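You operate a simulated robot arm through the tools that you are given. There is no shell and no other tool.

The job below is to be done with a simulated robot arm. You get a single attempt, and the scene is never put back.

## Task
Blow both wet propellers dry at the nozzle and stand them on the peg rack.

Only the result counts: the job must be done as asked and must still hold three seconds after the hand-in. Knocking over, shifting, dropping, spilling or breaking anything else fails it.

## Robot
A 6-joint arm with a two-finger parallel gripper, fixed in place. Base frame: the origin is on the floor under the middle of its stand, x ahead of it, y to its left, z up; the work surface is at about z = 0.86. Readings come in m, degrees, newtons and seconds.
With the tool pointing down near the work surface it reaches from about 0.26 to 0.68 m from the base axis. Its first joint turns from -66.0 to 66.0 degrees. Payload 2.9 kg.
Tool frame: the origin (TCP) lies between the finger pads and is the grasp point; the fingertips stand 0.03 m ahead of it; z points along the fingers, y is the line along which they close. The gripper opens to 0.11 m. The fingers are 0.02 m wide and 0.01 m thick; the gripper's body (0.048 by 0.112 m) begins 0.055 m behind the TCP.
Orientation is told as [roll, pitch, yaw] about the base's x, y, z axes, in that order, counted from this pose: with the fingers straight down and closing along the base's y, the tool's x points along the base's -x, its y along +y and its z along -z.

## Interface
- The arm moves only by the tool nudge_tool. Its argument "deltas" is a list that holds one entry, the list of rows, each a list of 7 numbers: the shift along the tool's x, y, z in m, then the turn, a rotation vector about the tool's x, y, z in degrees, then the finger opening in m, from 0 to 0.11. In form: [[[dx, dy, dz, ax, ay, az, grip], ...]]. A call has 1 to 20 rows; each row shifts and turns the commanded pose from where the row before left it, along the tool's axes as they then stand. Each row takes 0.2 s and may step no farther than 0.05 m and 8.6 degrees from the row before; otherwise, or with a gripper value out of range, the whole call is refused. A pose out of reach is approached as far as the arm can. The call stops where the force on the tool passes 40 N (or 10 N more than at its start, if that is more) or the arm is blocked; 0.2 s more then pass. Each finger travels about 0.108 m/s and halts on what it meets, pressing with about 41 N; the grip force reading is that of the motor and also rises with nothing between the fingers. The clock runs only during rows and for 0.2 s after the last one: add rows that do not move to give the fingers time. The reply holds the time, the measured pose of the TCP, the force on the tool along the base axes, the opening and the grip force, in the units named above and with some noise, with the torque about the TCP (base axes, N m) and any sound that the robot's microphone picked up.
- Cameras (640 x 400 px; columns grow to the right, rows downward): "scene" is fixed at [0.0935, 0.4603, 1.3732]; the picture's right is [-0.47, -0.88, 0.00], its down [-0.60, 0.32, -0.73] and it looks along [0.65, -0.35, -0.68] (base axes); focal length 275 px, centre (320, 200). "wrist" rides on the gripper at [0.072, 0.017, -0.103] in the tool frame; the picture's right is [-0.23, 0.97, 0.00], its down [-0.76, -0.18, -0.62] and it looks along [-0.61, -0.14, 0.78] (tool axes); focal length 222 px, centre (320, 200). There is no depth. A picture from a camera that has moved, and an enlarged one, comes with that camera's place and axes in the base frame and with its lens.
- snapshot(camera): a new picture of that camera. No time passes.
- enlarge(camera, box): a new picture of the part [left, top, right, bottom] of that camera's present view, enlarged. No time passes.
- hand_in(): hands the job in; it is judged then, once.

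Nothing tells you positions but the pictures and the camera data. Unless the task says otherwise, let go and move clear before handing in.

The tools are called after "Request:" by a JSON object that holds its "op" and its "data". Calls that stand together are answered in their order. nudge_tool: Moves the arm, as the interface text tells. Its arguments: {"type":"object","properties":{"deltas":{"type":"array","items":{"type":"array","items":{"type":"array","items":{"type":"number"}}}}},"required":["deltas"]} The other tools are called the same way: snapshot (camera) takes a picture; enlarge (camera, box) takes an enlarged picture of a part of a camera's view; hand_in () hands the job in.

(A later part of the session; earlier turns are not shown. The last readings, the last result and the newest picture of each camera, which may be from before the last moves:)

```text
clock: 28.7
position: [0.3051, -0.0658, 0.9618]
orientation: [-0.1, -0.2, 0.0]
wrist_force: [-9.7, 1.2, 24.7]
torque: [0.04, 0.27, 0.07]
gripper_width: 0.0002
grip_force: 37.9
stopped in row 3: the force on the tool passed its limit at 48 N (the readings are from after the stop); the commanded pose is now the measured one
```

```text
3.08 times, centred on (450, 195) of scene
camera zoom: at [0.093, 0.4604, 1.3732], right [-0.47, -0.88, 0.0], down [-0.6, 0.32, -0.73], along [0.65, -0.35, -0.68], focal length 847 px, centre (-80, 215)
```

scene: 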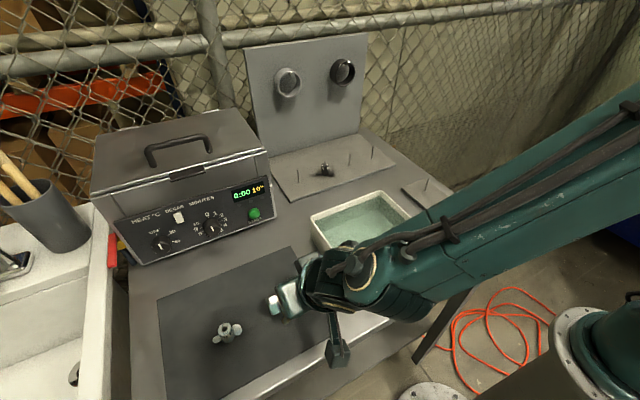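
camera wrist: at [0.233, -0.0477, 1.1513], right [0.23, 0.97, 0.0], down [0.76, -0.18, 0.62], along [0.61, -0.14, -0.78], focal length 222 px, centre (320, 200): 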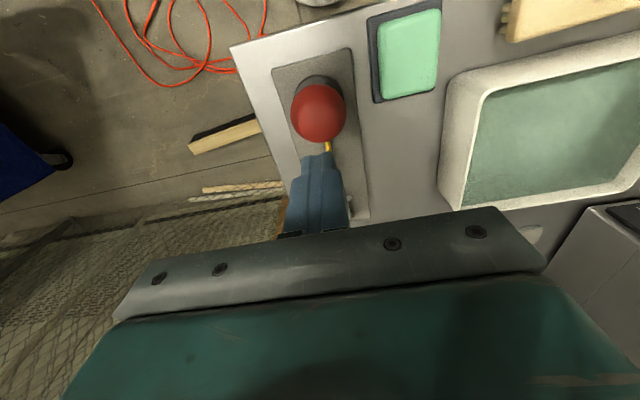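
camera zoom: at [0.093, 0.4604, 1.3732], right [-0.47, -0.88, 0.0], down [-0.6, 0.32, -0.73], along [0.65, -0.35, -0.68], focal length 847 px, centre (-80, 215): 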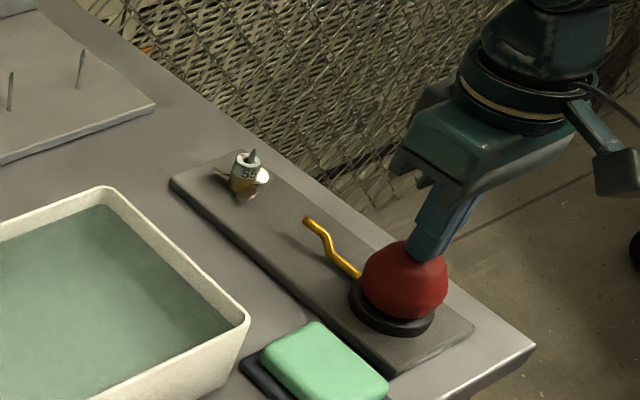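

The bulb bottomed out, and R 55 seems to have turned on its peg, so air is coming out. I'll look closely at it for remaining wetness.

Request:
{"op": "enlarge", "data": {"camera": "scene", "box": [408, 160, 456, 190]}}

Request:
{"op": "enlarge", "data": {"camera": "scene", "box": [190, 310, 254, 350]}}

Request:
{"op": "nudge_tool", "data": {"deltas": [[[0, 0, -0.015, 0, 0, 0, 0], [0, 0, -0.015, 0, 0, 0, 0], [0, 0, 0, 0, 0, 0, 0]]]}}

Request:
{"op": "enlarge", "data": {"camera": "scene", "box": [408, 160, 456, 190]}}

Request:
{"op": "enlarge", "data": {"camera": "scene", "box": [370, 130, 530, 260]}}

```text
13.33 times, centred on (432, 175) of scene
camera zoom: at [0.093, 0.4604, 1.3732], right [-0.47, -0.88, 0.0], down [-0.6, 0.32, -0.73], along [0.65, -0.35, -0.68], focal length 3671 px, centre (-1173, 533)
```

zoom: 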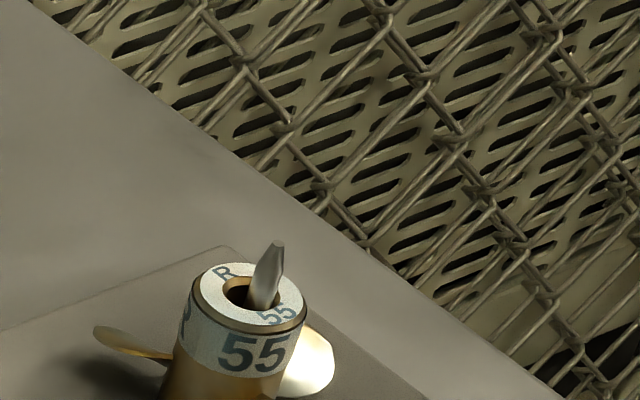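

```text
10.00 times, centred on (222, 330) of scene
camera zoom: at [0.093, 0.4604, 1.3732], right [-0.47, -0.88, 0.0], down [-0.6, 0.32, -0.73], along [0.65, -0.35, -0.68], focal length 2753 px, centre (1300, -1100)
```

zoom: 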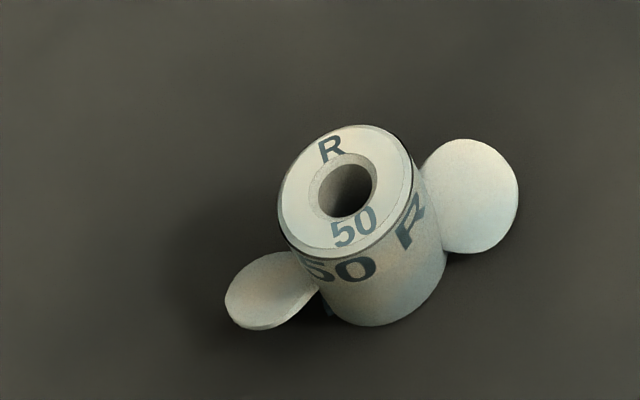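

```text
clock: 29.5
position: [0.3038, -0.0659, 0.9902]
orientation: [-0.1, -0.1, 0.0]
wrist_force: [-0.2, -0.6, -0.2]
torque: [0.0, -0.01, -0.01]
gripper_width: 0.0
grip_force: 37.7
```

```text
13.33 times, centred on (432, 175) of scene
camera zoom: at [0.0935, 0.4604, 1.3732], right [-0.47, -0.88, 0.0], down [-0.6, 0.32, -0.73], along [0.65, -0.35, -0.68], focal length 3671 px, centre (-1173, 533)
```

zoom: 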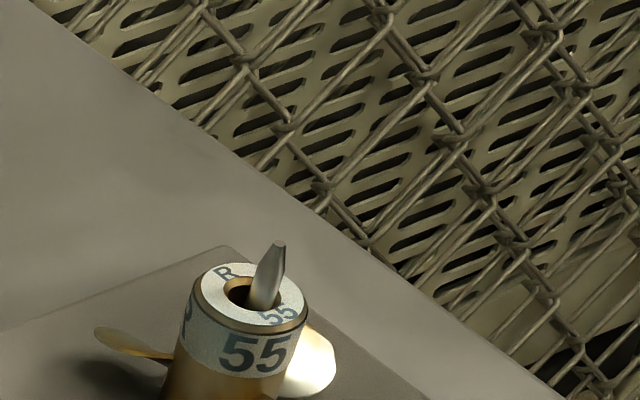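

```text
3.08 times, centred on (450, 195) of scene
camera zoom: at [0.0935, 0.4604, 1.3732], right [-0.47, -0.88, 0.0], down [-0.6, 0.32, -0.73], along [0.65, -0.35, -0.68], focal length 847 px, centre (-80, 215)
```

zoom: 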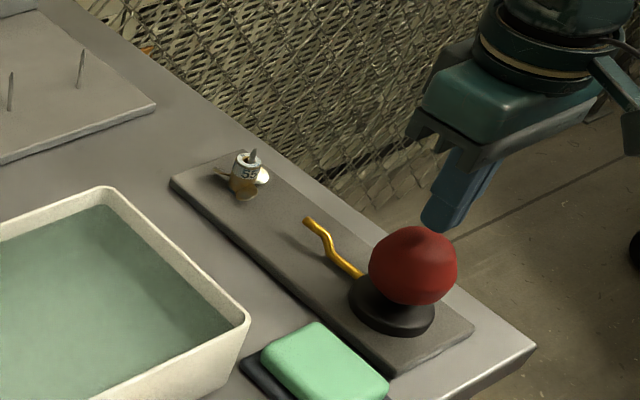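

The bulb sprang back. I'll inspect R 55's lower hub, where I saw bluish water beads before.

Request:
{"op": "enlarge", "data": {"camera": "scene", "box": [408, 170, 456, 200]}}

Request:
{"op": "snapshot", "data": {"camera": "wrist"}}

```text
13.33 times, centred on (432, 185) of scene
camera zoom: at [0.0935, 0.4604, 1.3732], right [-0.47, -0.88, 0.0], down [-0.6, 0.32, -0.73], along [0.65, -0.35, -0.68], focal length 3671 px, centre (-1173, 400)
```

zoom: 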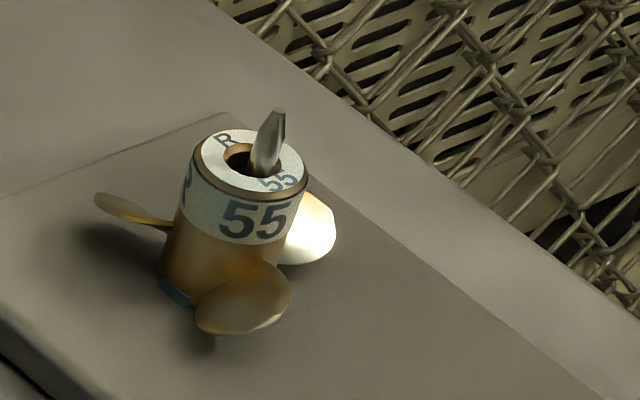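

```text
taken
camera wrist: at [0.2315, -0.0495, 1.0945], right [0.23, 0.97, 0.0], down [0.76, -0.18, 0.63], along [0.61, -0.14, -0.78], focal length 222 px, centre (320, 200)
```

wrist: 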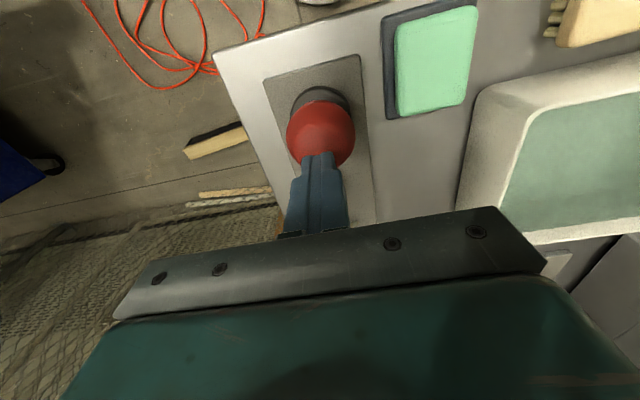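

R 55 hasn't actually turned; its blade positions match where I put it, and a bluish patch remains at the hub base. My press was slow, so I'll give a quick full stroke and listen for a puff.

Request:
{"op": "nudge_tool", "data": {"deltas": [[[0, 0, 0.027, 0, 0, 0, 0], [0, 0, -0.027, 0, 0, 0, 0], [0, 0, 0, 0, 0, 0, 0]]]}}

Request:
{"op": "enlarge", "data": {"camera": "scene", "box": [408, 170, 456, 200]}}

```text
clock: 30.3
position: [0.3057, -0.066, 0.9891]
orientation: [-0.1, -0.1, 0.0]
wrist_force: [-0.2, -0.7, 0.4]
torque: [0.01, -0.01, -0.01]
gripper_width: 0.0
grip_force: 37.6
```

```text
13.33 times, centred on (432, 185) of scene
camera zoom: at [0.0935, 0.4603, 1.3732], right [-0.47, -0.88, 0.0], down [-0.6, 0.32, -0.73], along [0.65, -0.35, -0.68], focal length 3671 px, centre (-1173, 400)
```

zoom: 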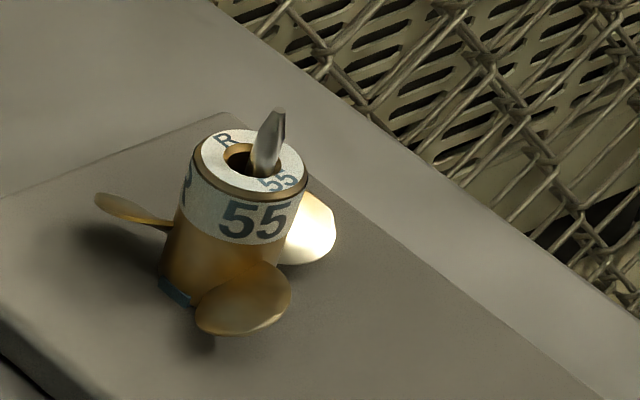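

No sound was reported, and the bluish patch on the side facing the scene camera is still there. I'll move the wrist camera to view R 55 from the nozzle side and see whether the patches there have gone.

Request:
{"op": "nudge_tool", "data": {"deltas": [[[0, 0, -0.035, 0, 0, 0, 0], [-0.04, 0, 0, 0, 0, 0, 0], [-0.04, 0, 0, 0, 0, 0, 0.03], [-0.04, 0, 0, 0, 0, 0, 0.06], [-0.02, 0, 0, 0, 0, 0, 0.08], [0, 0, 0.03, 0, 0, 0, 0.1], [0, 0, 0, 0, 0, 0, 0.1], [0, 0, 0, 0, 0, 0, 0.1]]]}}

Request:
{"op": "snapshot", "data": {"camera": "wrist"}}

Request:
{"op": "enlarge", "data": {"camera": "wrist", "box": [272, 110, 368, 170]}}

```text
clock: 32.1
position: [0.4437, -0.0649, 0.995]
orientation: [-0.1, -0.1, 0.0]
wrist_force: [-0.5, -1.2, 0.5]
torque: [0.02, -0.02, -0.01]
gripper_width: 0.1
grip_force: 0.2
```

```text
taken
camera wrist: at [0.3712, -0.0502, 1.0991], right [0.23, 0.97, 0.0], down [0.76, -0.18, 0.63], along [0.61, -0.14, -0.78], focal length 222 px, centre (320, 200)
```

wrist: 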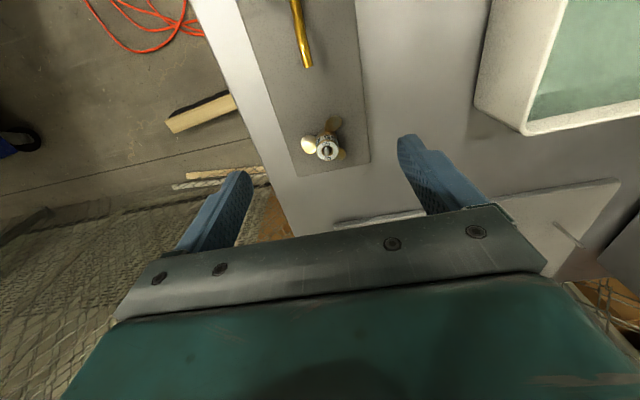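

```text
6.67 times, centred on (320, 140) of wrist
camera zoom: at [0.3712, -0.0502, 1.0991], right [0.23, 0.97, 0.0], down [0.76, -0.18, 0.63], along [0.61, -0.14, -0.78], focal length 1481 px, centre (320, 600)
```

zoom: 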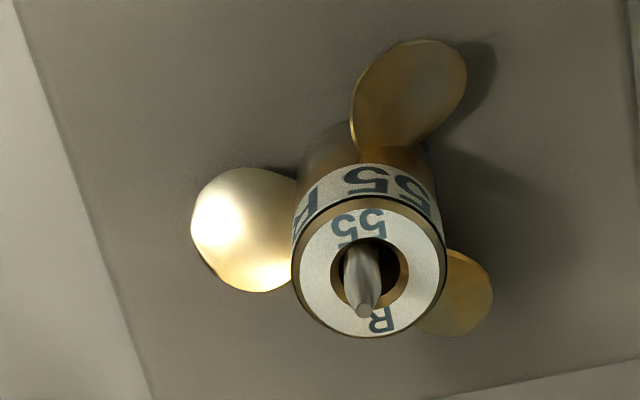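

From this side the bluish slivers are gone and the brass looks brighter. I'll compare the remaining patch from the scene camera with the dry black propeller and with R 50.

Request:
{"op": "enlarge", "data": {"camera": "scene", "box": [412, 174, 444, 194]}}

Request:
{"op": "enlarge", "data": {"camera": "scene", "box": [309, 157, 341, 177]}}

Request:
{"op": "enlarge", "data": {"camera": "scene", "box": [210, 318, 242, 348]}}

```text
16.00 times, centred on (428, 184) of scene
camera zoom: at [0.0935, 0.4604, 1.3732], right [-0.47, -0.88, 0.0], down [-0.6, 0.32, -0.73], along [0.65, -0.35, -0.68], focal length 4405 px, centre (-1408, 456)
```

zoom: 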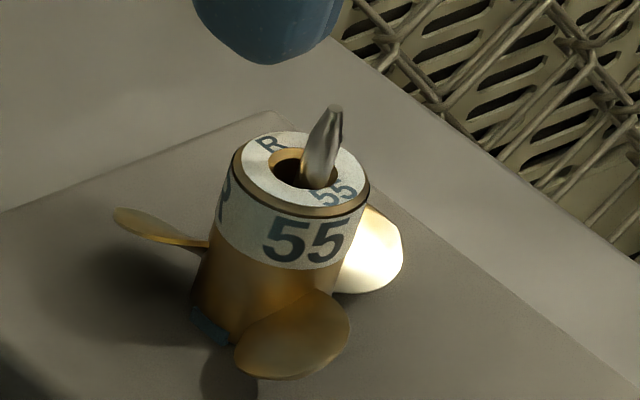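

```text
16.00 times, centred on (325, 167) of scene
camera zoom: at [0.0935, 0.4604, 1.3732], right [-0.47, -0.88, 0.0], down [-0.6, 0.32, -0.73], along [0.65, -0.35, -0.68], focal length 4405 px, centre (240, 728)
```

zoom: 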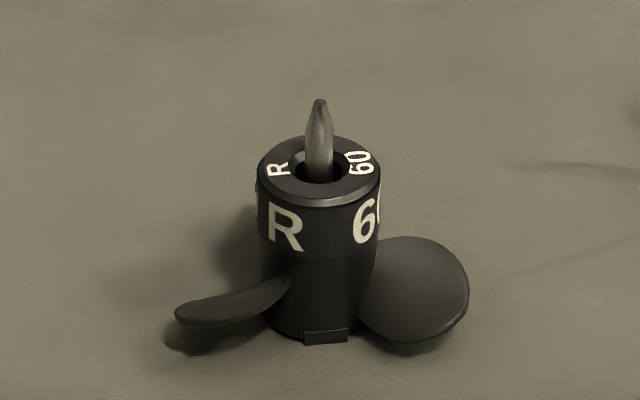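

```text
13.33 times, centred on (226, 333) of scene
camera zoom: at [0.0935, 0.4604, 1.3732], right [-0.47, -0.88, 0.0], down [-0.6, 0.32, -0.73], along [0.65, -0.35, -0.68], focal length 3671 px, centre (1573, -1573)
```

zoom: 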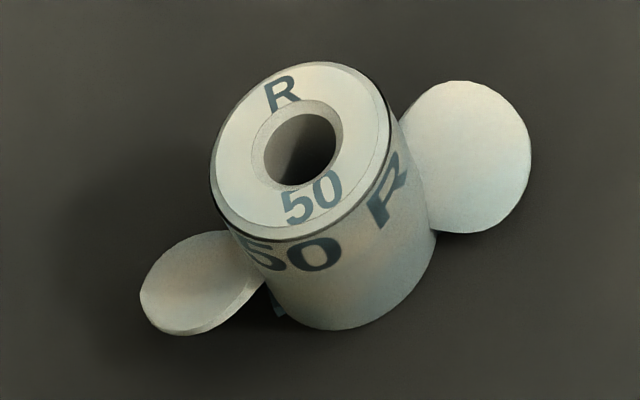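

Those patches are just moulded lugs (the dry black propeller has one too), so they aren't water. Wetness must show in the surface look, and R 55 already looks lighter than before. I'll give several more full strokes and compare the appearance.

Request:
{"op": "nudge_tool", "data": {"deltas": [[[0, 0, -0.03, 0, 0, 0, 0.06], [0.04, 0, 0, 0, 0, 0, 0.03], [0.04, 0, 0, 0, 0, 0, 0.0], [0.04, 0, 0, 0, 0, 0, 0.0], [0.02, 0.001, 0, 0, 0, 0, 0.0], [0, 0, 0.034, 0, 0, 0, 0], [0, 0, 0, 0, 0, 0, 0]]]}}

Request:
{"op": "enlarge", "data": {"camera": "scene", "box": [412, 174, 444, 194]}}

Request:
{"op": "snapshot", "data": {"camera": "wrist"}}

```text
clock: 33.7
position: [0.3057, -0.0659, 0.9902]
orientation: [-0.1, 0.0, 0.0]
wrist_force: [1.2, -0.3, 0.1]
torque: [-0.02, 0.01, -0.02]
gripper_width: 0.0001
grip_force: 37.9
```

```text
16.00 times, centred on (428, 184) of scene
camera zoom: at [0.0935, 0.4604, 1.3732], right [-0.47, -0.88, 0.0], down [-0.6, 0.32, -0.73], along [0.65, -0.35, -0.68], focal length 4405 px, centre (-1408, 456)
```

zoom: 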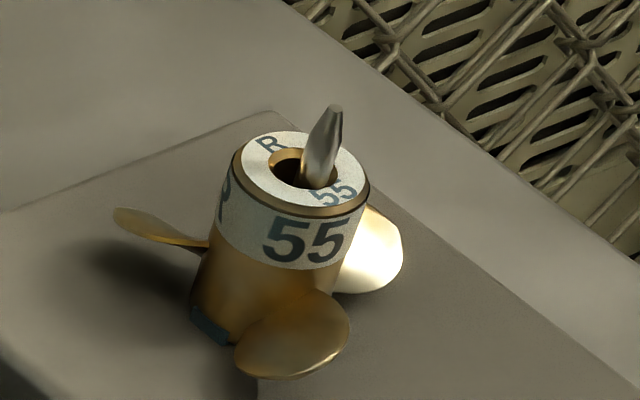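

```text
taken
camera wrist: at [0.2325, -0.0488, 1.0941], right [0.23, 0.97, 0.0], down [0.76, -0.18, 0.63], along [0.61, -0.14, -0.78], focal length 222 px, centre (320, 200)
```

wrist: 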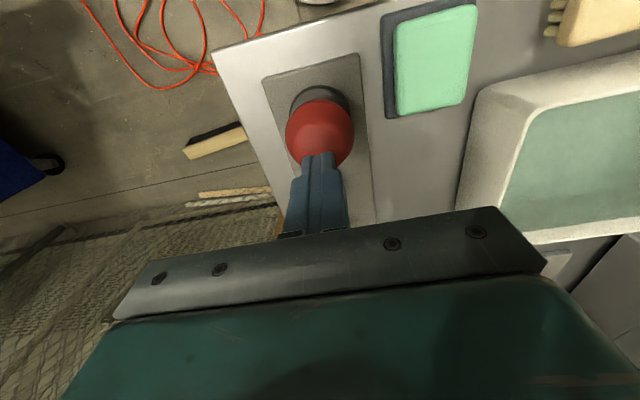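

I'm over the bulb again. This time I'll press quickly, hold at the bottom and read the reply there.

Request:
{"op": "nudge_tool", "data": {"deltas": [[[0, 0, 0.0275, 0, 0, 0, 0], [0, 0, 0, 0, 0, 0, 0]]]}}

Request:
{"op": "enlarge", "data": {"camera": "scene", "box": [412, 174, 444, 194]}}

Request:
{"op": "enlarge", "data": {"camera": "scene", "box": [430, 180, 510, 240]}}

```text
clock: 34.3
position: [0.3056, -0.0651, 0.9641]
orientation: [-0.1, -0.3, 0.0]
wrist_force: [3.6, 3.1, 6.8]
torque: [0.05, -0.08, -0.05]
gripper_width: 0.0
grip_force: 38.0
```

```text
16.00 times, centred on (428, 184) of scene
camera zoom: at [0.0935, 0.4604, 1.3732], right [-0.47, -0.88, 0.0], down [-0.6, 0.32, -0.73], along [0.65, -0.35, -0.68], focal length 4405 px, centre (-1408, 456)
```

zoom: 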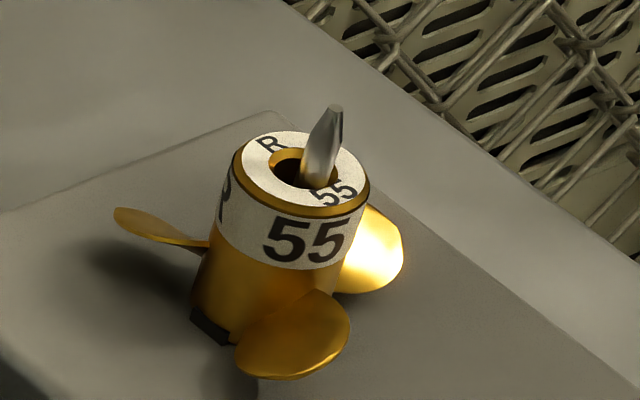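

```text
6.67 times, centred on (470, 210) of scene
camera zoom: at [0.0935, 0.4604, 1.3732], right [-0.47, -0.88, 0.0], down [-0.6, 0.32, -0.73], along [0.65, -0.35, -0.68], focal length 1835 px, centre (-680, 133)
```

zoom: 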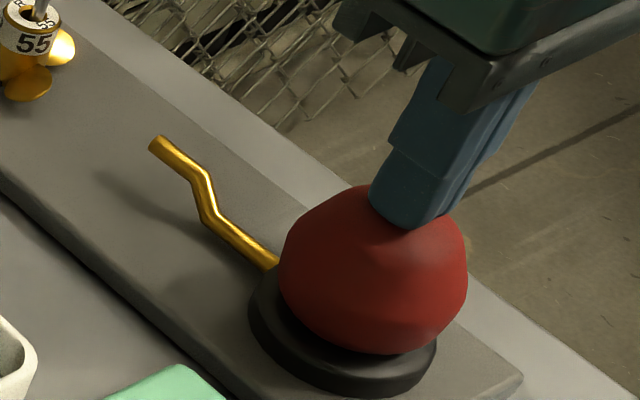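

Clear change: the bluish film is gone and R 55 is bright gold with black lettering, so three puffs were needed. I'll give one more for certainty and compare.

Request:
{"op": "nudge_tool", "data": {"deltas": [[[0, 0, -0.0275, 0, 0, 0, 0], [0, 0, 0, 0, 0, 0, 0], [0, 0, 0, 0, 0, 0, 0], [0, 0, 0.0275, 0, 0, 0, 0], [0, 0, 0, 0, 0, 0, 0], [0, 0, -0.03, 0, 0, 0, 0], [0, 0, -0.03, 0, 0, 0, 0], [0, 0, 0, 0, 0, 0, 0]]]}}

Request:
{"op": "enlarge", "data": {"camera": "scene", "box": [412, 174, 444, 194]}}

```text
clock: 36.1
position: [0.305, -0.0669, 1.024]
orientation: [-0.1, -0.2, 0.0]
wrist_force: [0.2, 0.5, -0.9]
torque: [0.01, -0.01, 0.01]
gripper_width: 0.0002
grip_force: 37.1
```

```text
16.00 times, centred on (428, 184) of scene
camera zoom: at [0.0935, 0.4604, 1.3732], right [-0.47, -0.88, 0.0], down [-0.6, 0.32, -0.73], along [0.65, -0.35, -0.68], focal length 4405 px, centre (-1408, 456)
```

zoom: 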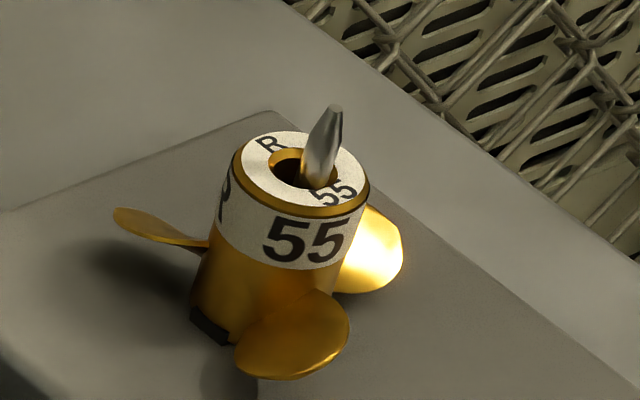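

No further change, so R 55 is dry. I'll return above it with the fingers open and fix its position again.

Request:
{"op": "nudge_tool", "data": {"deltas": [[[0, 0, -0.015, 0, 0, 0, 0.02], [-0.04, 0, 0, 0, 0, 0, 0.04], [-0.04, 0, 0, 0, 0, 0, 0.06], [-0.04, 0, 0, 0, 0, 0, 0.07], [-0.04, 0.001, 0, 0, 0, 0, 0.07], [0, 0, 0.04, 0, 0, 0, 0.07], [0, 0, 0.025, 0, 0, 0, 0.07], [0, 0, 0, 0, 0, 0, 0.07]]]}}

Request:
{"op": "snapshot", "data": {"camera": "wrist"}}

Request:
{"op": "enlarge", "data": {"camera": "wrist", "box": [240, 90, 400, 190]}}

```text
clock: 37.9
position: [0.4652, -0.0648, 0.9744]
orientation: [-0.1, -0.2, 0.0]
wrist_force: [-0.3, 0.0, -0.1]
torque: [0.0, 0.03, 0.0]
gripper_width: 0.0702
grip_force: 0.0
```

```text
taken
camera wrist: at [0.392, -0.0482, 1.0779], right [0.23, 0.97, 0.0], down [0.76, -0.18, 0.63], along [0.61, -0.14, -0.78], focal length 222 px, centre (320, 200)
```

wrist: 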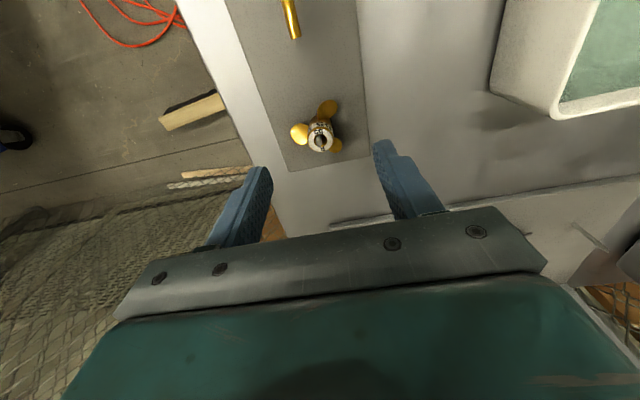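

```text
4.00 times, centred on (320, 140) of wrist
camera zoom: at [0.392, -0.0482, 1.0779], right [0.23, 0.97, 0.0], down [0.76, -0.18, 0.63], along [0.61, -0.14, -0.78], focal length 888 px, centre (320, 440)
```

zoom: 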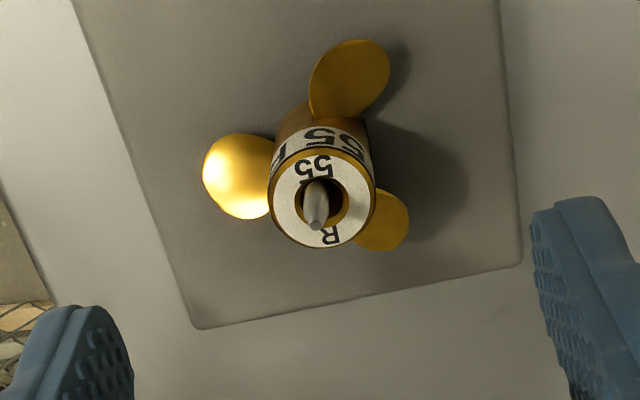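

R 55's hub is at (0.466, -0.065). I'll trim the tiny tilt and offset, descend and grip.

Request:
{"op": "nudge_tool", "data": {"deltas": [[[-0.002, 0, 0.02, 0, 0.2, 0, 0.07], [0, 0, 0.02, 0, 0, 0, 0.07], [0, 0, 0.0105, 0, 0, 0, 0.07], [0, 0, 0, 0, 0, 0, 0.07]]]}}

Request:
{"op": "enlarge", "data": {"camera": "wrist", "box": [240, 110, 400, 210]}}

```text
clock: 38.9
position: [0.4655, -0.0651, 0.9231]
orientation: [0.0, 0.2, 0.1]
wrist_force: [-0.2, 0.4, 0.1]
torque: [-0.03, 0.01, 0.0]
gripper_width: 0.07
grip_force: 0.1
```

```text
4.00 times, centred on (320, 160) of wrist
camera zoom: at [0.3935, -0.0485, 1.0271], right [0.23, 0.97, 0.0], down [0.76, -0.18, 0.62], along [0.61, -0.14, -0.78], focal length 888 px, centre (320, 360)
```

zoom: 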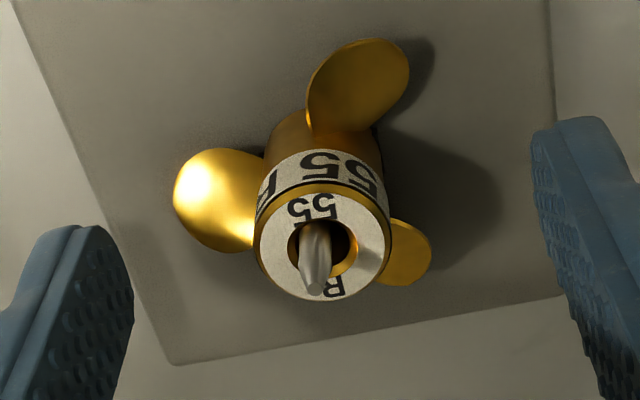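

Centred. Closing and lifting off the peg.

Request:
{"op": "nudge_tool", "data": {"deltas": [[[0, 0.0003, 0, 0, 0, 0, 0.04], [0, 0, 0, 0, 0, 0, 0.01], [0, 0, 0, 0, 0, 0, 0.01], [0, 0, 0, 0, 0, 0, 0.01], [0, 0, 0, 0, 0, 0, 0.01]]]}}

Request:
{"op": "enlarge", "data": {"camera": "wrist", "box": [240, 110, 400, 210]}}

```text
clock: 40.1
position: [0.4659, -0.0644, 0.9226]
orientation: [-0.1, 0.1, 0.0]
wrist_force: [-0.1, 0.0, 0.2]
torque: [0.05, 0.0, -0.02]
gripper_width: 0.0194
grip_force: 41.1
```

```text
4.00 times, centred on (320, 160) of wrist
camera zoom: at [0.3935, -0.0483, 1.0276], right [0.23, 0.97, 0.0], down [0.76, -0.18, 0.62], along [0.61, -0.14, -0.78], focal length 888 px, centre (320, 360)
```

zoom: 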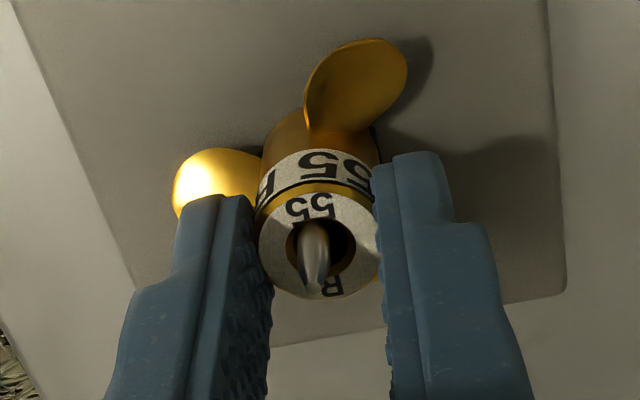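

Gripped again. I'll lift it off the peg and move out over the rack, stopping between the two right-hand free pegs to fix their positions.

Request:
{"op": "nudge_tool", "data": {"deltas": [[[0, 0, -0.02, 0, 0, 0, 0.01], [0, 0, -0.035, 0, 0, 0, 0.01], [0, 0, -0.035, 0, 0, 0, 0.01], [0, 0, -0.035, 0, 0, 0, 0.01], [-0.039, 0.014, 0, 0, 0, 0, 0.01], [-0.039, 0.014, 0, 0, 0, 0, 0.01], [-0.039, 0.014, 0, 0, 0, 0, 0.01], [-0.039, 0.014, 0, 0, 0, 0, 0.01], [-0.039, 0.014, 0.02, 0, 0, 0, 0.01], [0, 0, 0, 0, 0, 0, 0.01], [0, 0, 0, 0, 0, 0, 0.01]]]}}

Request:
{"op": "snapshot", "data": {"camera": "wrist"}}

Request:
{"op": "enlarge", "data": {"camera": "wrist", "box": [240, 80, 400, 180]}}

Request:
{"op": "snapshot", "data": {"camera": "scene"}}

```text
clock: 42.5
position: [0.6611, 0.0049, 1.0271]
orientation: [0.1, 0.0, 0.0]
wrist_force: [-0.2, -0.1, -0.8]
torque: [0.01, 0.0, 0.02]
gripper_width: 0.0197
grip_force: 40.9
```

```text
taken
camera wrist: at [0.5884, 0.0217, 1.1313], right [0.23, 0.97, 0.0], down [0.76, -0.18, 0.62], along [0.61, -0.14, -0.78], focal length 222 px, centre (320, 200)
```

wrist: 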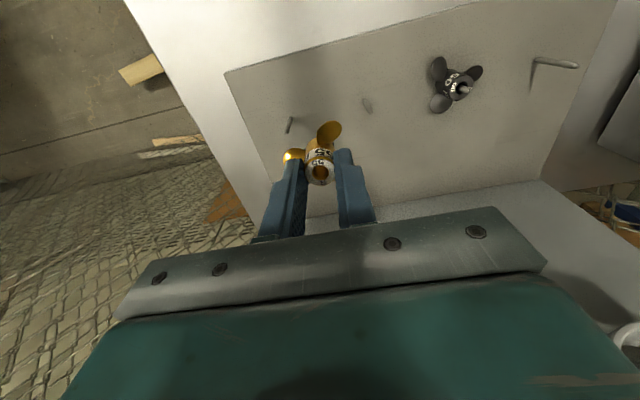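

```text
4.00 times, centred on (320, 130) of wrist
camera zoom: at [0.5884, 0.0217, 1.1313], right [0.23, 0.97, 0.0], down [0.76, -0.18, 0.62], along [0.61, -0.14, -0.78], focal length 888 px, centre (320, 480)
```

zoom: 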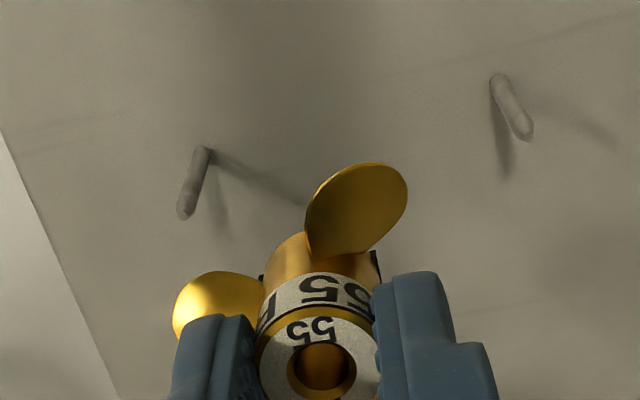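

```text
taken
```

scene: 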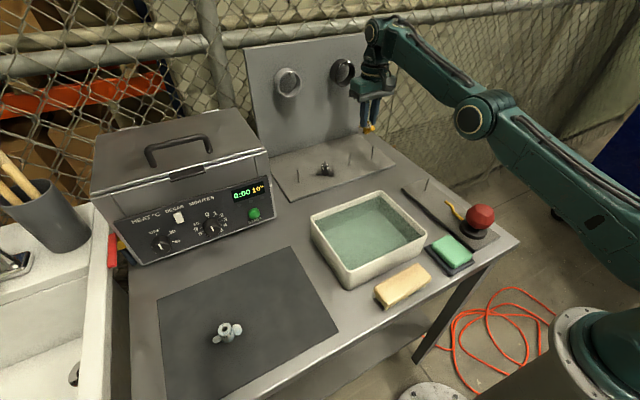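

Both free pegs are fixed at about (0.6648, 0.0538) and (0.6648, -0.0305). R 55 goes on the first, next to the 60. I'll move above it and check alignment.

Request:
{"op": "nudge_tool", "data": {"deltas": [[[-0.0019, 0.0247, 0, 0, 0, 0, 0.01], [-0.002, 0.0247, 0, 0, 0, 0, 0.01], [0, 0, 0.02, 0, 0, 0, 0.01], [0, 0, 0.018, 0, 0, 0, 0.01], [0, 0, 0, 0, 0, 0, 0.01], [0, 0, 0, 0, 0, 0, 0.01]]]}}

Request:
{"op": "enlarge", "data": {"camera": "wrist", "box": [240, 80, 400, 180]}}

Request:
{"op": "enlarge", "data": {"camera": "scene", "box": [280, 90, 440, 190]}}

```text
clock: 43.9
position: [0.6648, 0.0543, 0.9895]
orientation: [-0.1, 0.2, 0.0]
wrist_force: [-0.3, -0.3, -2.0]
torque: [0.01, -0.01, 0.02]
gripper_width: 0.0197
grip_force: 40.5
out of reach, approached as far as the arm can: row 1, 4
```

```text
4.00 times, centred on (320, 130) of wrist
camera zoom: at [0.5928, 0.0716, 1.0938], right [0.23, 0.97, 0.0], down [0.76, -0.18, 0.62], along [0.6, -0.14, -0.78], focal length 888 px, centre (320, 480)
```

zoom: 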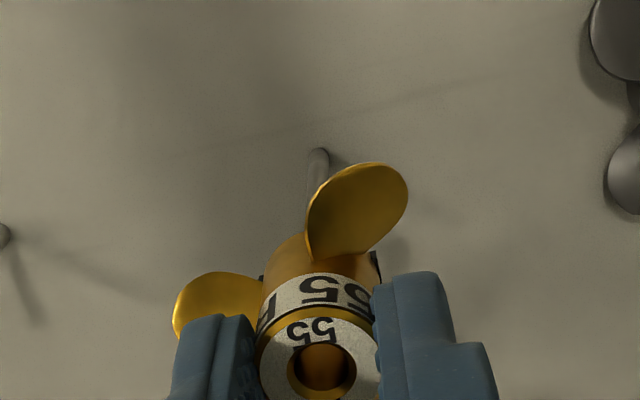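

```text
4.00 times, centred on (360, 140) of scene
camera zoom: at [0.0935, 0.4604, 1.3732], right [-0.47, -0.88, 0.0], down [-0.6, 0.32, -0.73], along [0.65, -0.35, -0.68], focal length 1101 px, centre (160, 440)
```

zoom: 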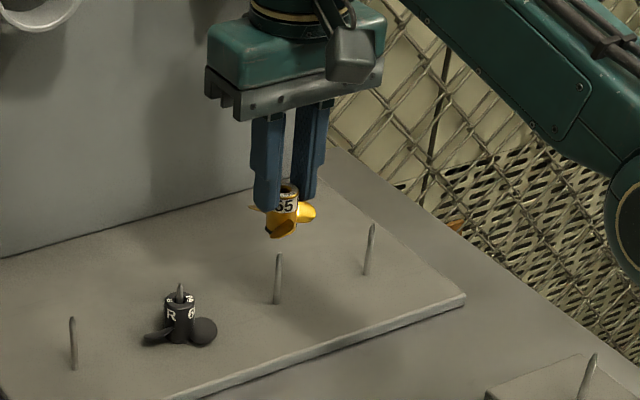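

R 55 hangs above the peg within about 0.5 mm. I'll trim that and the small tilt, then lower in stages watching the force.

Request:
{"op": "nudge_tool", "data": {"deltas": [[[0.0004, -0.0005, 0.01, 0, -0.2, 0, 0.01], [0, 0, 0.013, 0, 0, 0, 0.01], [0, 0, 0.01, 0, 0, 0, 0.01], [0, 0, 0, 0, 0, 0, 0.01]]]}}

Request:
{"op": "enlarge", "data": {"camera": "wrist", "box": [240, 100, 400, 200]}}

Request:
{"op": "enlarge", "data": {"camera": "scene", "box": [280, 90, 440, 190]}}

```text
clock: 44.9
position: [0.6729, 0.0556, 0.9651]
orientation: [0.1, -0.8, 0.0]
wrist_force: [1.2, 1.8, 35.4]
torque: [0.07, 0.25, 0.02]
gripper_width: 0.0199
grip_force: 40.9
out of reach, approached as far as the arm can: row 1, 3
```

```text
4.00 times, centred on (320, 150) of wrist
camera zoom: at [0.5983, 0.0717, 1.0685], right [0.23, 0.97, 0.0], down [0.75, -0.18, 0.63], along [0.62, -0.14, -0.77], focal length 888 px, centre (320, 400)
```

zoom: 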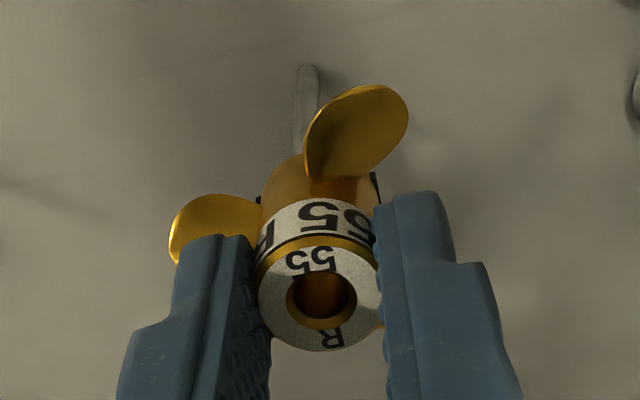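

```text
4.00 times, centred on (360, 140) of scene
camera zoom: at [0.0928, 0.4603, 1.3733], right [-0.47, -0.88, 0.0], down [-0.6, 0.32, -0.73], along [0.65, -0.35, -0.68], focal length 1101 px, centre (160, 440)
```

zoom: 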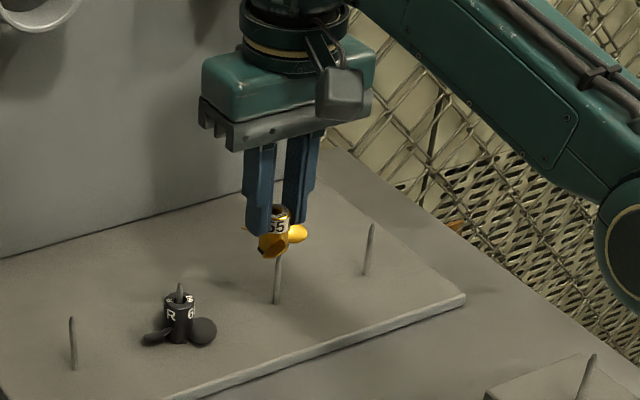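

The arm hit its reach limit, shifted about 7 mm outward and the hub landed on the peg tip at 35 N. I'll lift off right away and re-check how the propeller sits.

Request:
{"op": "nudge_tool", "data": {"deltas": [[[0, 0, -0.012, 0, 0, 0, 0.01], [0, 0, -0.012, 0, 0, 0, 0.01], [0, 0, 0, 0, 0, 0, 0.01]]]}}

Request:
{"op": "enlarge", "data": {"camera": "wrist", "box": [240, 100, 400, 200]}}

Request:
{"op": "enlarge", "data": {"camera": "scene", "box": [280, 90, 440, 190]}}

```text
clock: 45.7
position: [0.6701, 0.0555, 0.9808]
orientation: [-0.1, -0.2, 0.0]
wrist_force: [-0.4, 0.3, -0.5]
torque: [0.01, -0.02, -0.05]
gripper_width: 0.0197
grip_force: 40.6
```

```text
4.00 times, centred on (320, 150) of wrist
camera zoom: at [0.5961, 0.0714, 1.0848], right [0.23, 0.97, 0.0], down [0.76, -0.18, 0.62], along [0.61, -0.14, -0.78], focal length 888 px, centre (320, 400)
```

zoom: 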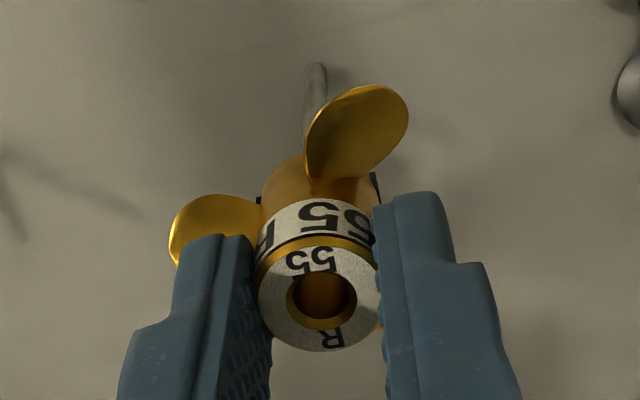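

```text
4.00 times, centred on (360, 140) of scene
camera zoom: at [0.0935, 0.4604, 1.3732], right [-0.47, -0.88, 0.0], down [-0.6, 0.32, -0.73], along [0.65, -0.35, -0.68], focal length 1101 px, centre (160, 440)
```

zoom: 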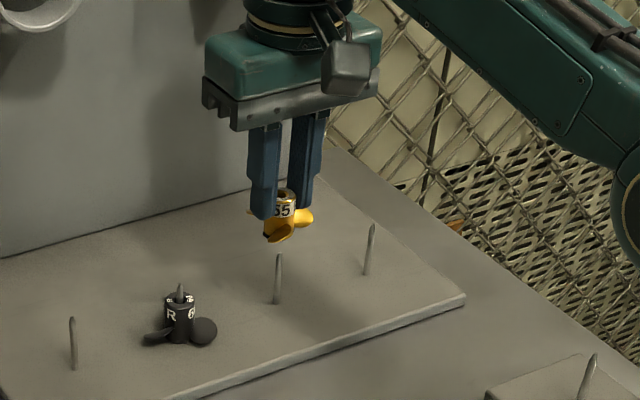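

The propeller slid up about 3.5 mm in the grip but is still upright. The rack pegs are near the reach limit, so I'll recentre at this height with tiny moves and check each one.

Request:
{"op": "nudge_tool", "data": {"deltas": [[[0.0037, -0.0003, 0, 0, 0, 0, 0.01], [0, 0, 0, 0, 0, 0, 0.01]]]}}

Request:
{"op": "enlarge", "data": {"camera": "wrist", "box": [240, 100, 400, 200]}}

```text
clock: 46.3
position: [0.6672, 0.0551, 0.9818]
orientation: [-0.1, -0.1, 0.0]
wrist_force: [-0.3, 0.4, -0.8]
torque: [-0.02, 0.0, -0.03]
gripper_width: 0.0196
grip_force: 40.5
```

```text
4.00 times, centred on (320, 150) of wrist
camera zoom: at [0.5949, 0.0717, 1.0862], right [0.23, 0.97, 0.0], down [0.76, -0.18, 0.63], along [0.61, -0.14, -0.78], focal length 888 px, centre (320, 400)
```

zoom: 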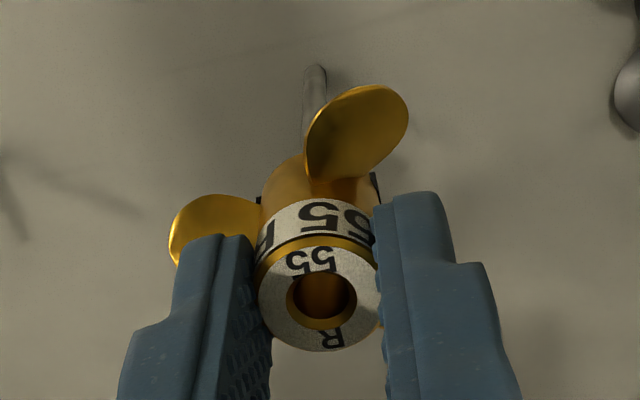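

It only moved part of the commanded distance, so about 2.5 mm remains in x. I'll nudge again.

Request:
{"op": "nudge_tool", "data": {"deltas": [[[0.0025, -0.0006, 0, 0, 0.1, 0, 0.01], [0, 0, 0, 0, 0, 0, 0.01]]]}}

Request:
{"op": "enlarge", "data": {"camera": "wrist", "box": [240, 100, 400, 200]}}

```text
clock: 46.9
position: [0.6664, 0.0549, 0.9826]
orientation: [-0.1, 0.1, 0.1]
wrist_force: [-0.4, 0.1, -0.2]
torque: [0.03, -0.02, 0.01]
gripper_width: 0.0199
grip_force: 41.2
```

```text
4.00 times, centred on (320, 150) of wrist
camera zoom: at [0.5942, 0.0712, 1.0871], right [0.23, 0.97, 0.0], down [0.76, -0.18, 0.62], along [0.6, -0.14, -0.78], focal length 888 px, centre (320, 400)
```

zoom: 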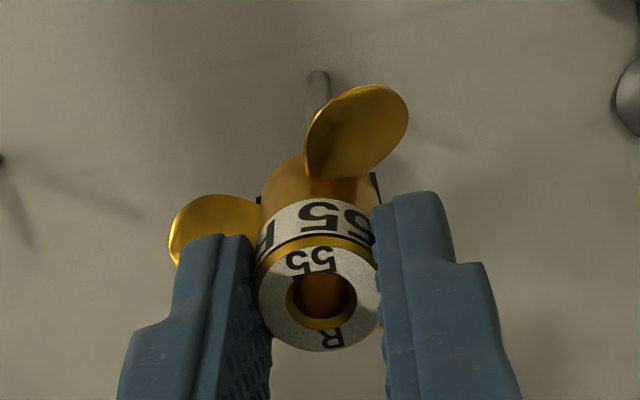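

Still about 2 mm too far out, with little response. I'll command a larger correction and see how it follows.

Request:
{"op": "nudge_tool", "data": {"deltas": [[[0.003, 0, 0, 0, 0, 0, 0.01], [0, 0, 0, 0, 0, 0, 0.01], [0, 0, 0, 0, 0, 0, 0.01]]]}}

Request:
{"op": "enlarge", "data": {"camera": "wrist", "box": [240, 100, 400, 200]}}

```text
clock: 47.7
position: [0.6667, 0.0555, 0.984]
orientation: [-0.1, 0.1, 0.0]
wrist_force: [0.1, -0.2, -1.6]
torque: [0.01, -0.02, 0.01]
gripper_width: 0.0195
grip_force: 41.1
out of reach, approached as far as the arm can: row 1
```

```text
4.00 times, centred on (320, 150) of wrist
camera zoom: at [0.5941, 0.0718, 1.088], right [0.23, 0.97, 0.0], down [0.76, -0.18, 0.62], along [0.61, -0.14, -0.78], focal length 888 px, centre (320, 400)
```

zoom: 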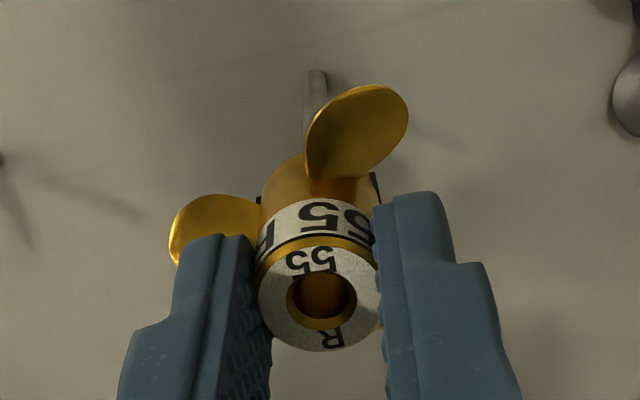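

Inward moves fail because the arm is stretched nearly straight at this height. I'll back off up and inward to bend the elbow, then come back out at a lower height, where the reach is greater.

Request:
{"op": "nudge_tool", "data": {"deltas": [[[0.01, 0, -0.02, 0, 0, 0, 0.01], [0.02, 0, -0.02, 0, 0, 0, 0.01], [0.03, 0, 0, 0, 0, 0, 0.01], [0, 0, 0, 0, 0, 0, 0.01]]]}}

Request:
{"op": "snapshot", "data": {"camera": "wrist"}}

Request:
{"op": "snapshot", "data": {"camera": "scene"}}

```text
clock: 48.7
position: [0.6125, 0.058, 1.0269]
orientation: [-0.1, -0.2, 0.0]
wrist_force: [0.7, 0.1, 0.3]
torque: [0.02, -0.02, 0.0]
gripper_width: 0.0196
grip_force: 41.2
out of reach, approached as far as the arm can: row 1, 2
```

```text
taken
camera wrist: at [0.5395, 0.0736, 1.13], right [0.23, 0.97, 0.0], down [0.76, -0.18, 0.63], along [0.61, -0.14, -0.78], focal length 222 px, centre (320, 200)
```

wrist: 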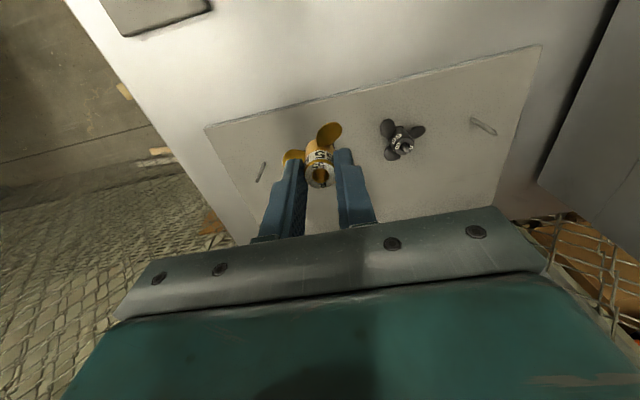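

```text
taken
```

scene: 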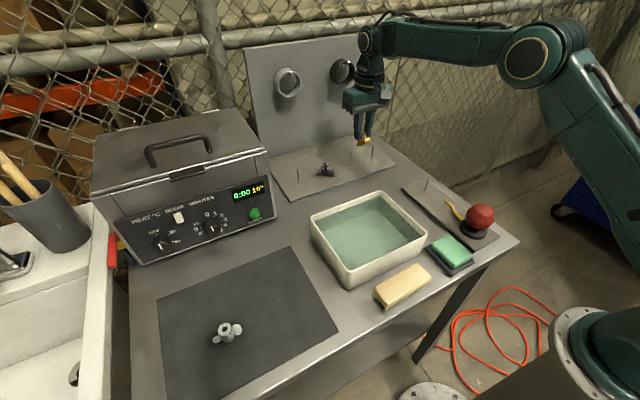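

The elbow is bent again and the gripper is at (0.6115, 0.0566, 1.027). I'll drop to z ≈ 0.978 here, still clear of the peg tips, then slide outward.

Request:
{"op": "nudge_tool", "data": {"deltas": [[[0, -0.0015, 0.025, 0, 0.15, 0, 0.01], [0, -0.001, 0.024, 0, 0, 0, 0.01], [-0.02, 0, 0, 0, 0, 0, 0.01], [-0.015, 0, 0, 0, 0, 0, 0.01], [0, 0, 0, 0, 0, 0, 0.01]]]}}

Request:
{"op": "enlarge", "data": {"camera": "wrist", "box": [240, 90, 400, 190]}}

Request:
{"op": "enlarge", "data": {"camera": "scene", "box": [280, 90, 440, 190]}}

```text
clock: 49.9
position: [0.6465, 0.0529, 0.9754]
orientation: [-0.1, 0.1, -0.1]
wrist_force: [-0.3, 0.7, -0.8]
torque: [0.0, 0.0, -0.03]
gripper_width: 0.0197
grip_force: 41.5
```

```text
4.00 times, centred on (320, 140) of wrist
camera zoom: at [0.5749, 0.0694, 1.0797], right [0.23, 0.97, 0.0], down [0.76, -0.18, 0.62], along [0.61, -0.14, -0.78], focal length 888 px, centre (320, 440)
```

zoom: 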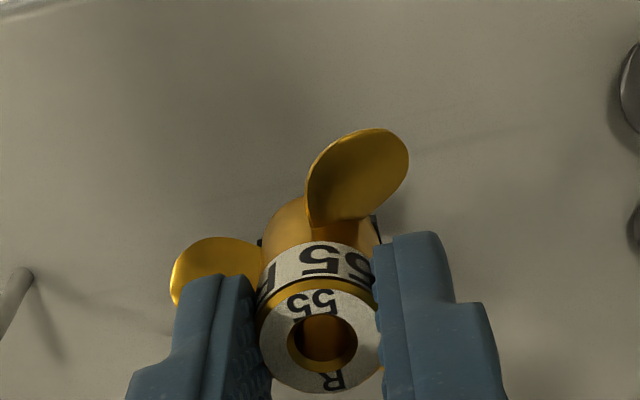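

```text
4.00 times, centred on (360, 140) of scene
camera zoom: at [0.0935, 0.4603, 1.3732], right [-0.47, -0.88, 0.0], down [-0.6, 0.32, -0.73], along [0.65, -0.35, -0.68], focal length 1101 px, centre (160, 440)
```

zoom: 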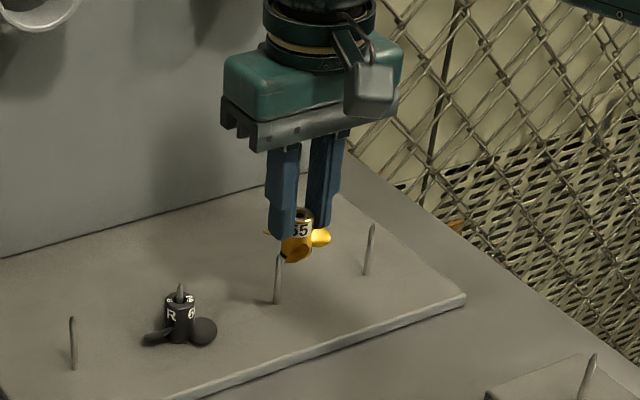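

No reach problem this time. I'll slide the last 17 mm outward to sit over the peg.

Request:
{"op": "nudge_tool", "data": {"deltas": [[[-0.009, 0.0009, 0, 0, 0, 0, 0.01], [-0.0087, 0.0008, 0, 0, 0, 0, 0.01], [0, 0, 0, 0, 0, 0, 0.01], [0, 0, 0, 0, 0, 0, 0.01]]]}}

Request:
{"op": "enlarge", "data": {"camera": "wrist", "box": [240, 90, 400, 190]}}

Request:
{"op": "snapshot", "data": {"camera": "scene"}}

```text
clock: 50.9
position: [0.6649, 0.0552, 0.976]
orientation: [-0.1, 0.1, -0.1]
wrist_force: [-0.6, 0.3, -1.3]
torque: [-0.01, -0.01, -0.03]
gripper_width: 0.0196
grip_force: 41.1
```

```text
4.00 times, centred on (320, 140) of wrist
camera zoom: at [0.5925, 0.071, 1.0797], right [0.23, 0.97, 0.0], down [0.76, -0.18, 0.62], along [0.61, -0.14, -0.78], focal length 888 px, centre (320, 440)
```

zoom: 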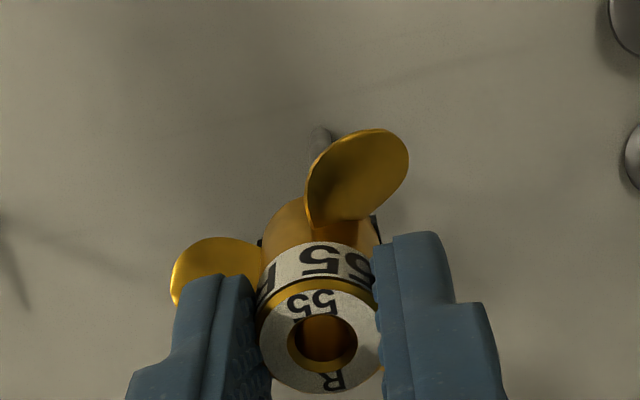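

```text
taken
```

scene: 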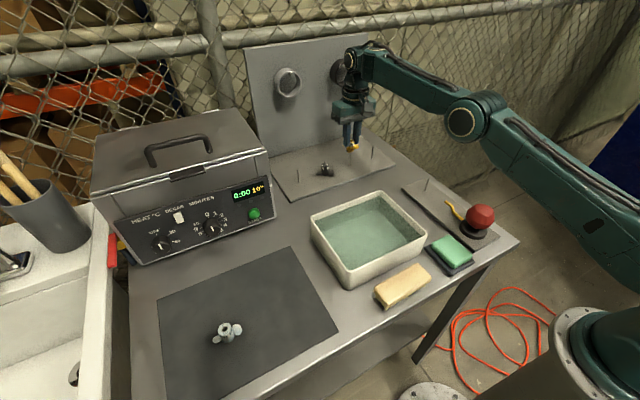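

Aligned over the peg within measurement error. Lowering in small steps now.

Request:
{"op": "nudge_tool", "data": {"deltas": [[[0, 0, 0.007, 0, 0, 0, 0.01], [0, 0, 0.006, 0, 0, 0, 0.01], [0, 0, 0.004, 0, 0, 0, 0.01], [0, 0, 0, 0, 0, 0, 0.01]]]}}

Request:
{"op": "enlarge", "data": {"camera": "wrist", "box": [240, 100, 400, 200]}}

Request:
{"op": "enlarge", "data": {"camera": "scene", "box": [320, 120, 384, 160]}}

```text
clock: 51.9
position: [0.6653, 0.0556, 0.9583]
orientation: [-0.1, 0.0, 0.1]
wrist_force: [0.8, -0.6, 0.0]
torque: [0.01, -0.02, -0.02]
gripper_width: 0.0197
grip_force: 41.0
```

```text
4.00 times, centred on (320, 150) of wrist
camera zoom: at [0.5924, 0.0711, 1.0624], right [0.23, 0.97, 0.0], down [0.76, -0.18, 0.62], along [0.61, -0.14, -0.78], focal length 888 px, centre (320, 400)
```

zoom: 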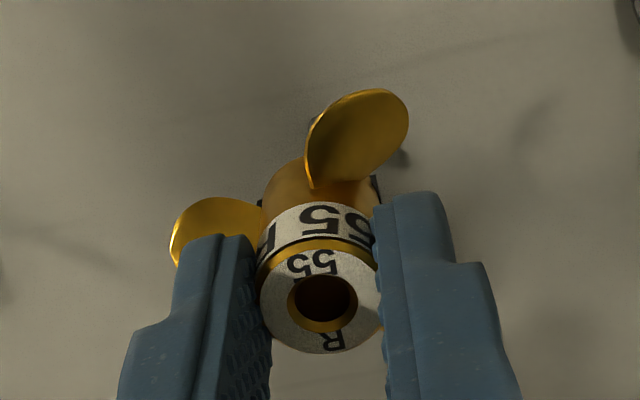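

```text
10.00 times, centred on (352, 140) of scene
camera zoom: at [0.0935, 0.4604, 1.3732], right [-0.47, -0.88, 0.0], down [-0.6, 0.32, -0.73], along [0.65, -0.35, -0.68], focal length 2753 px, centre (0, 800)
```

zoom: 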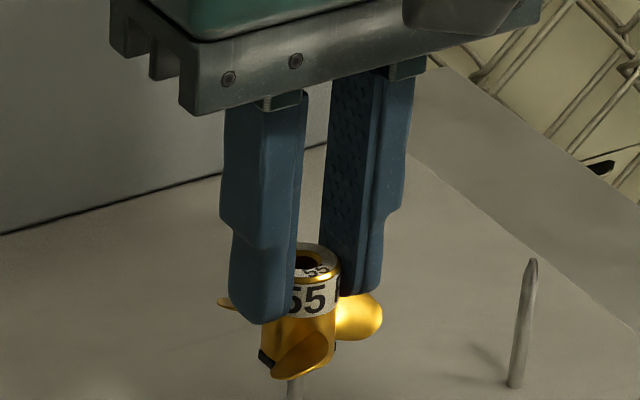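

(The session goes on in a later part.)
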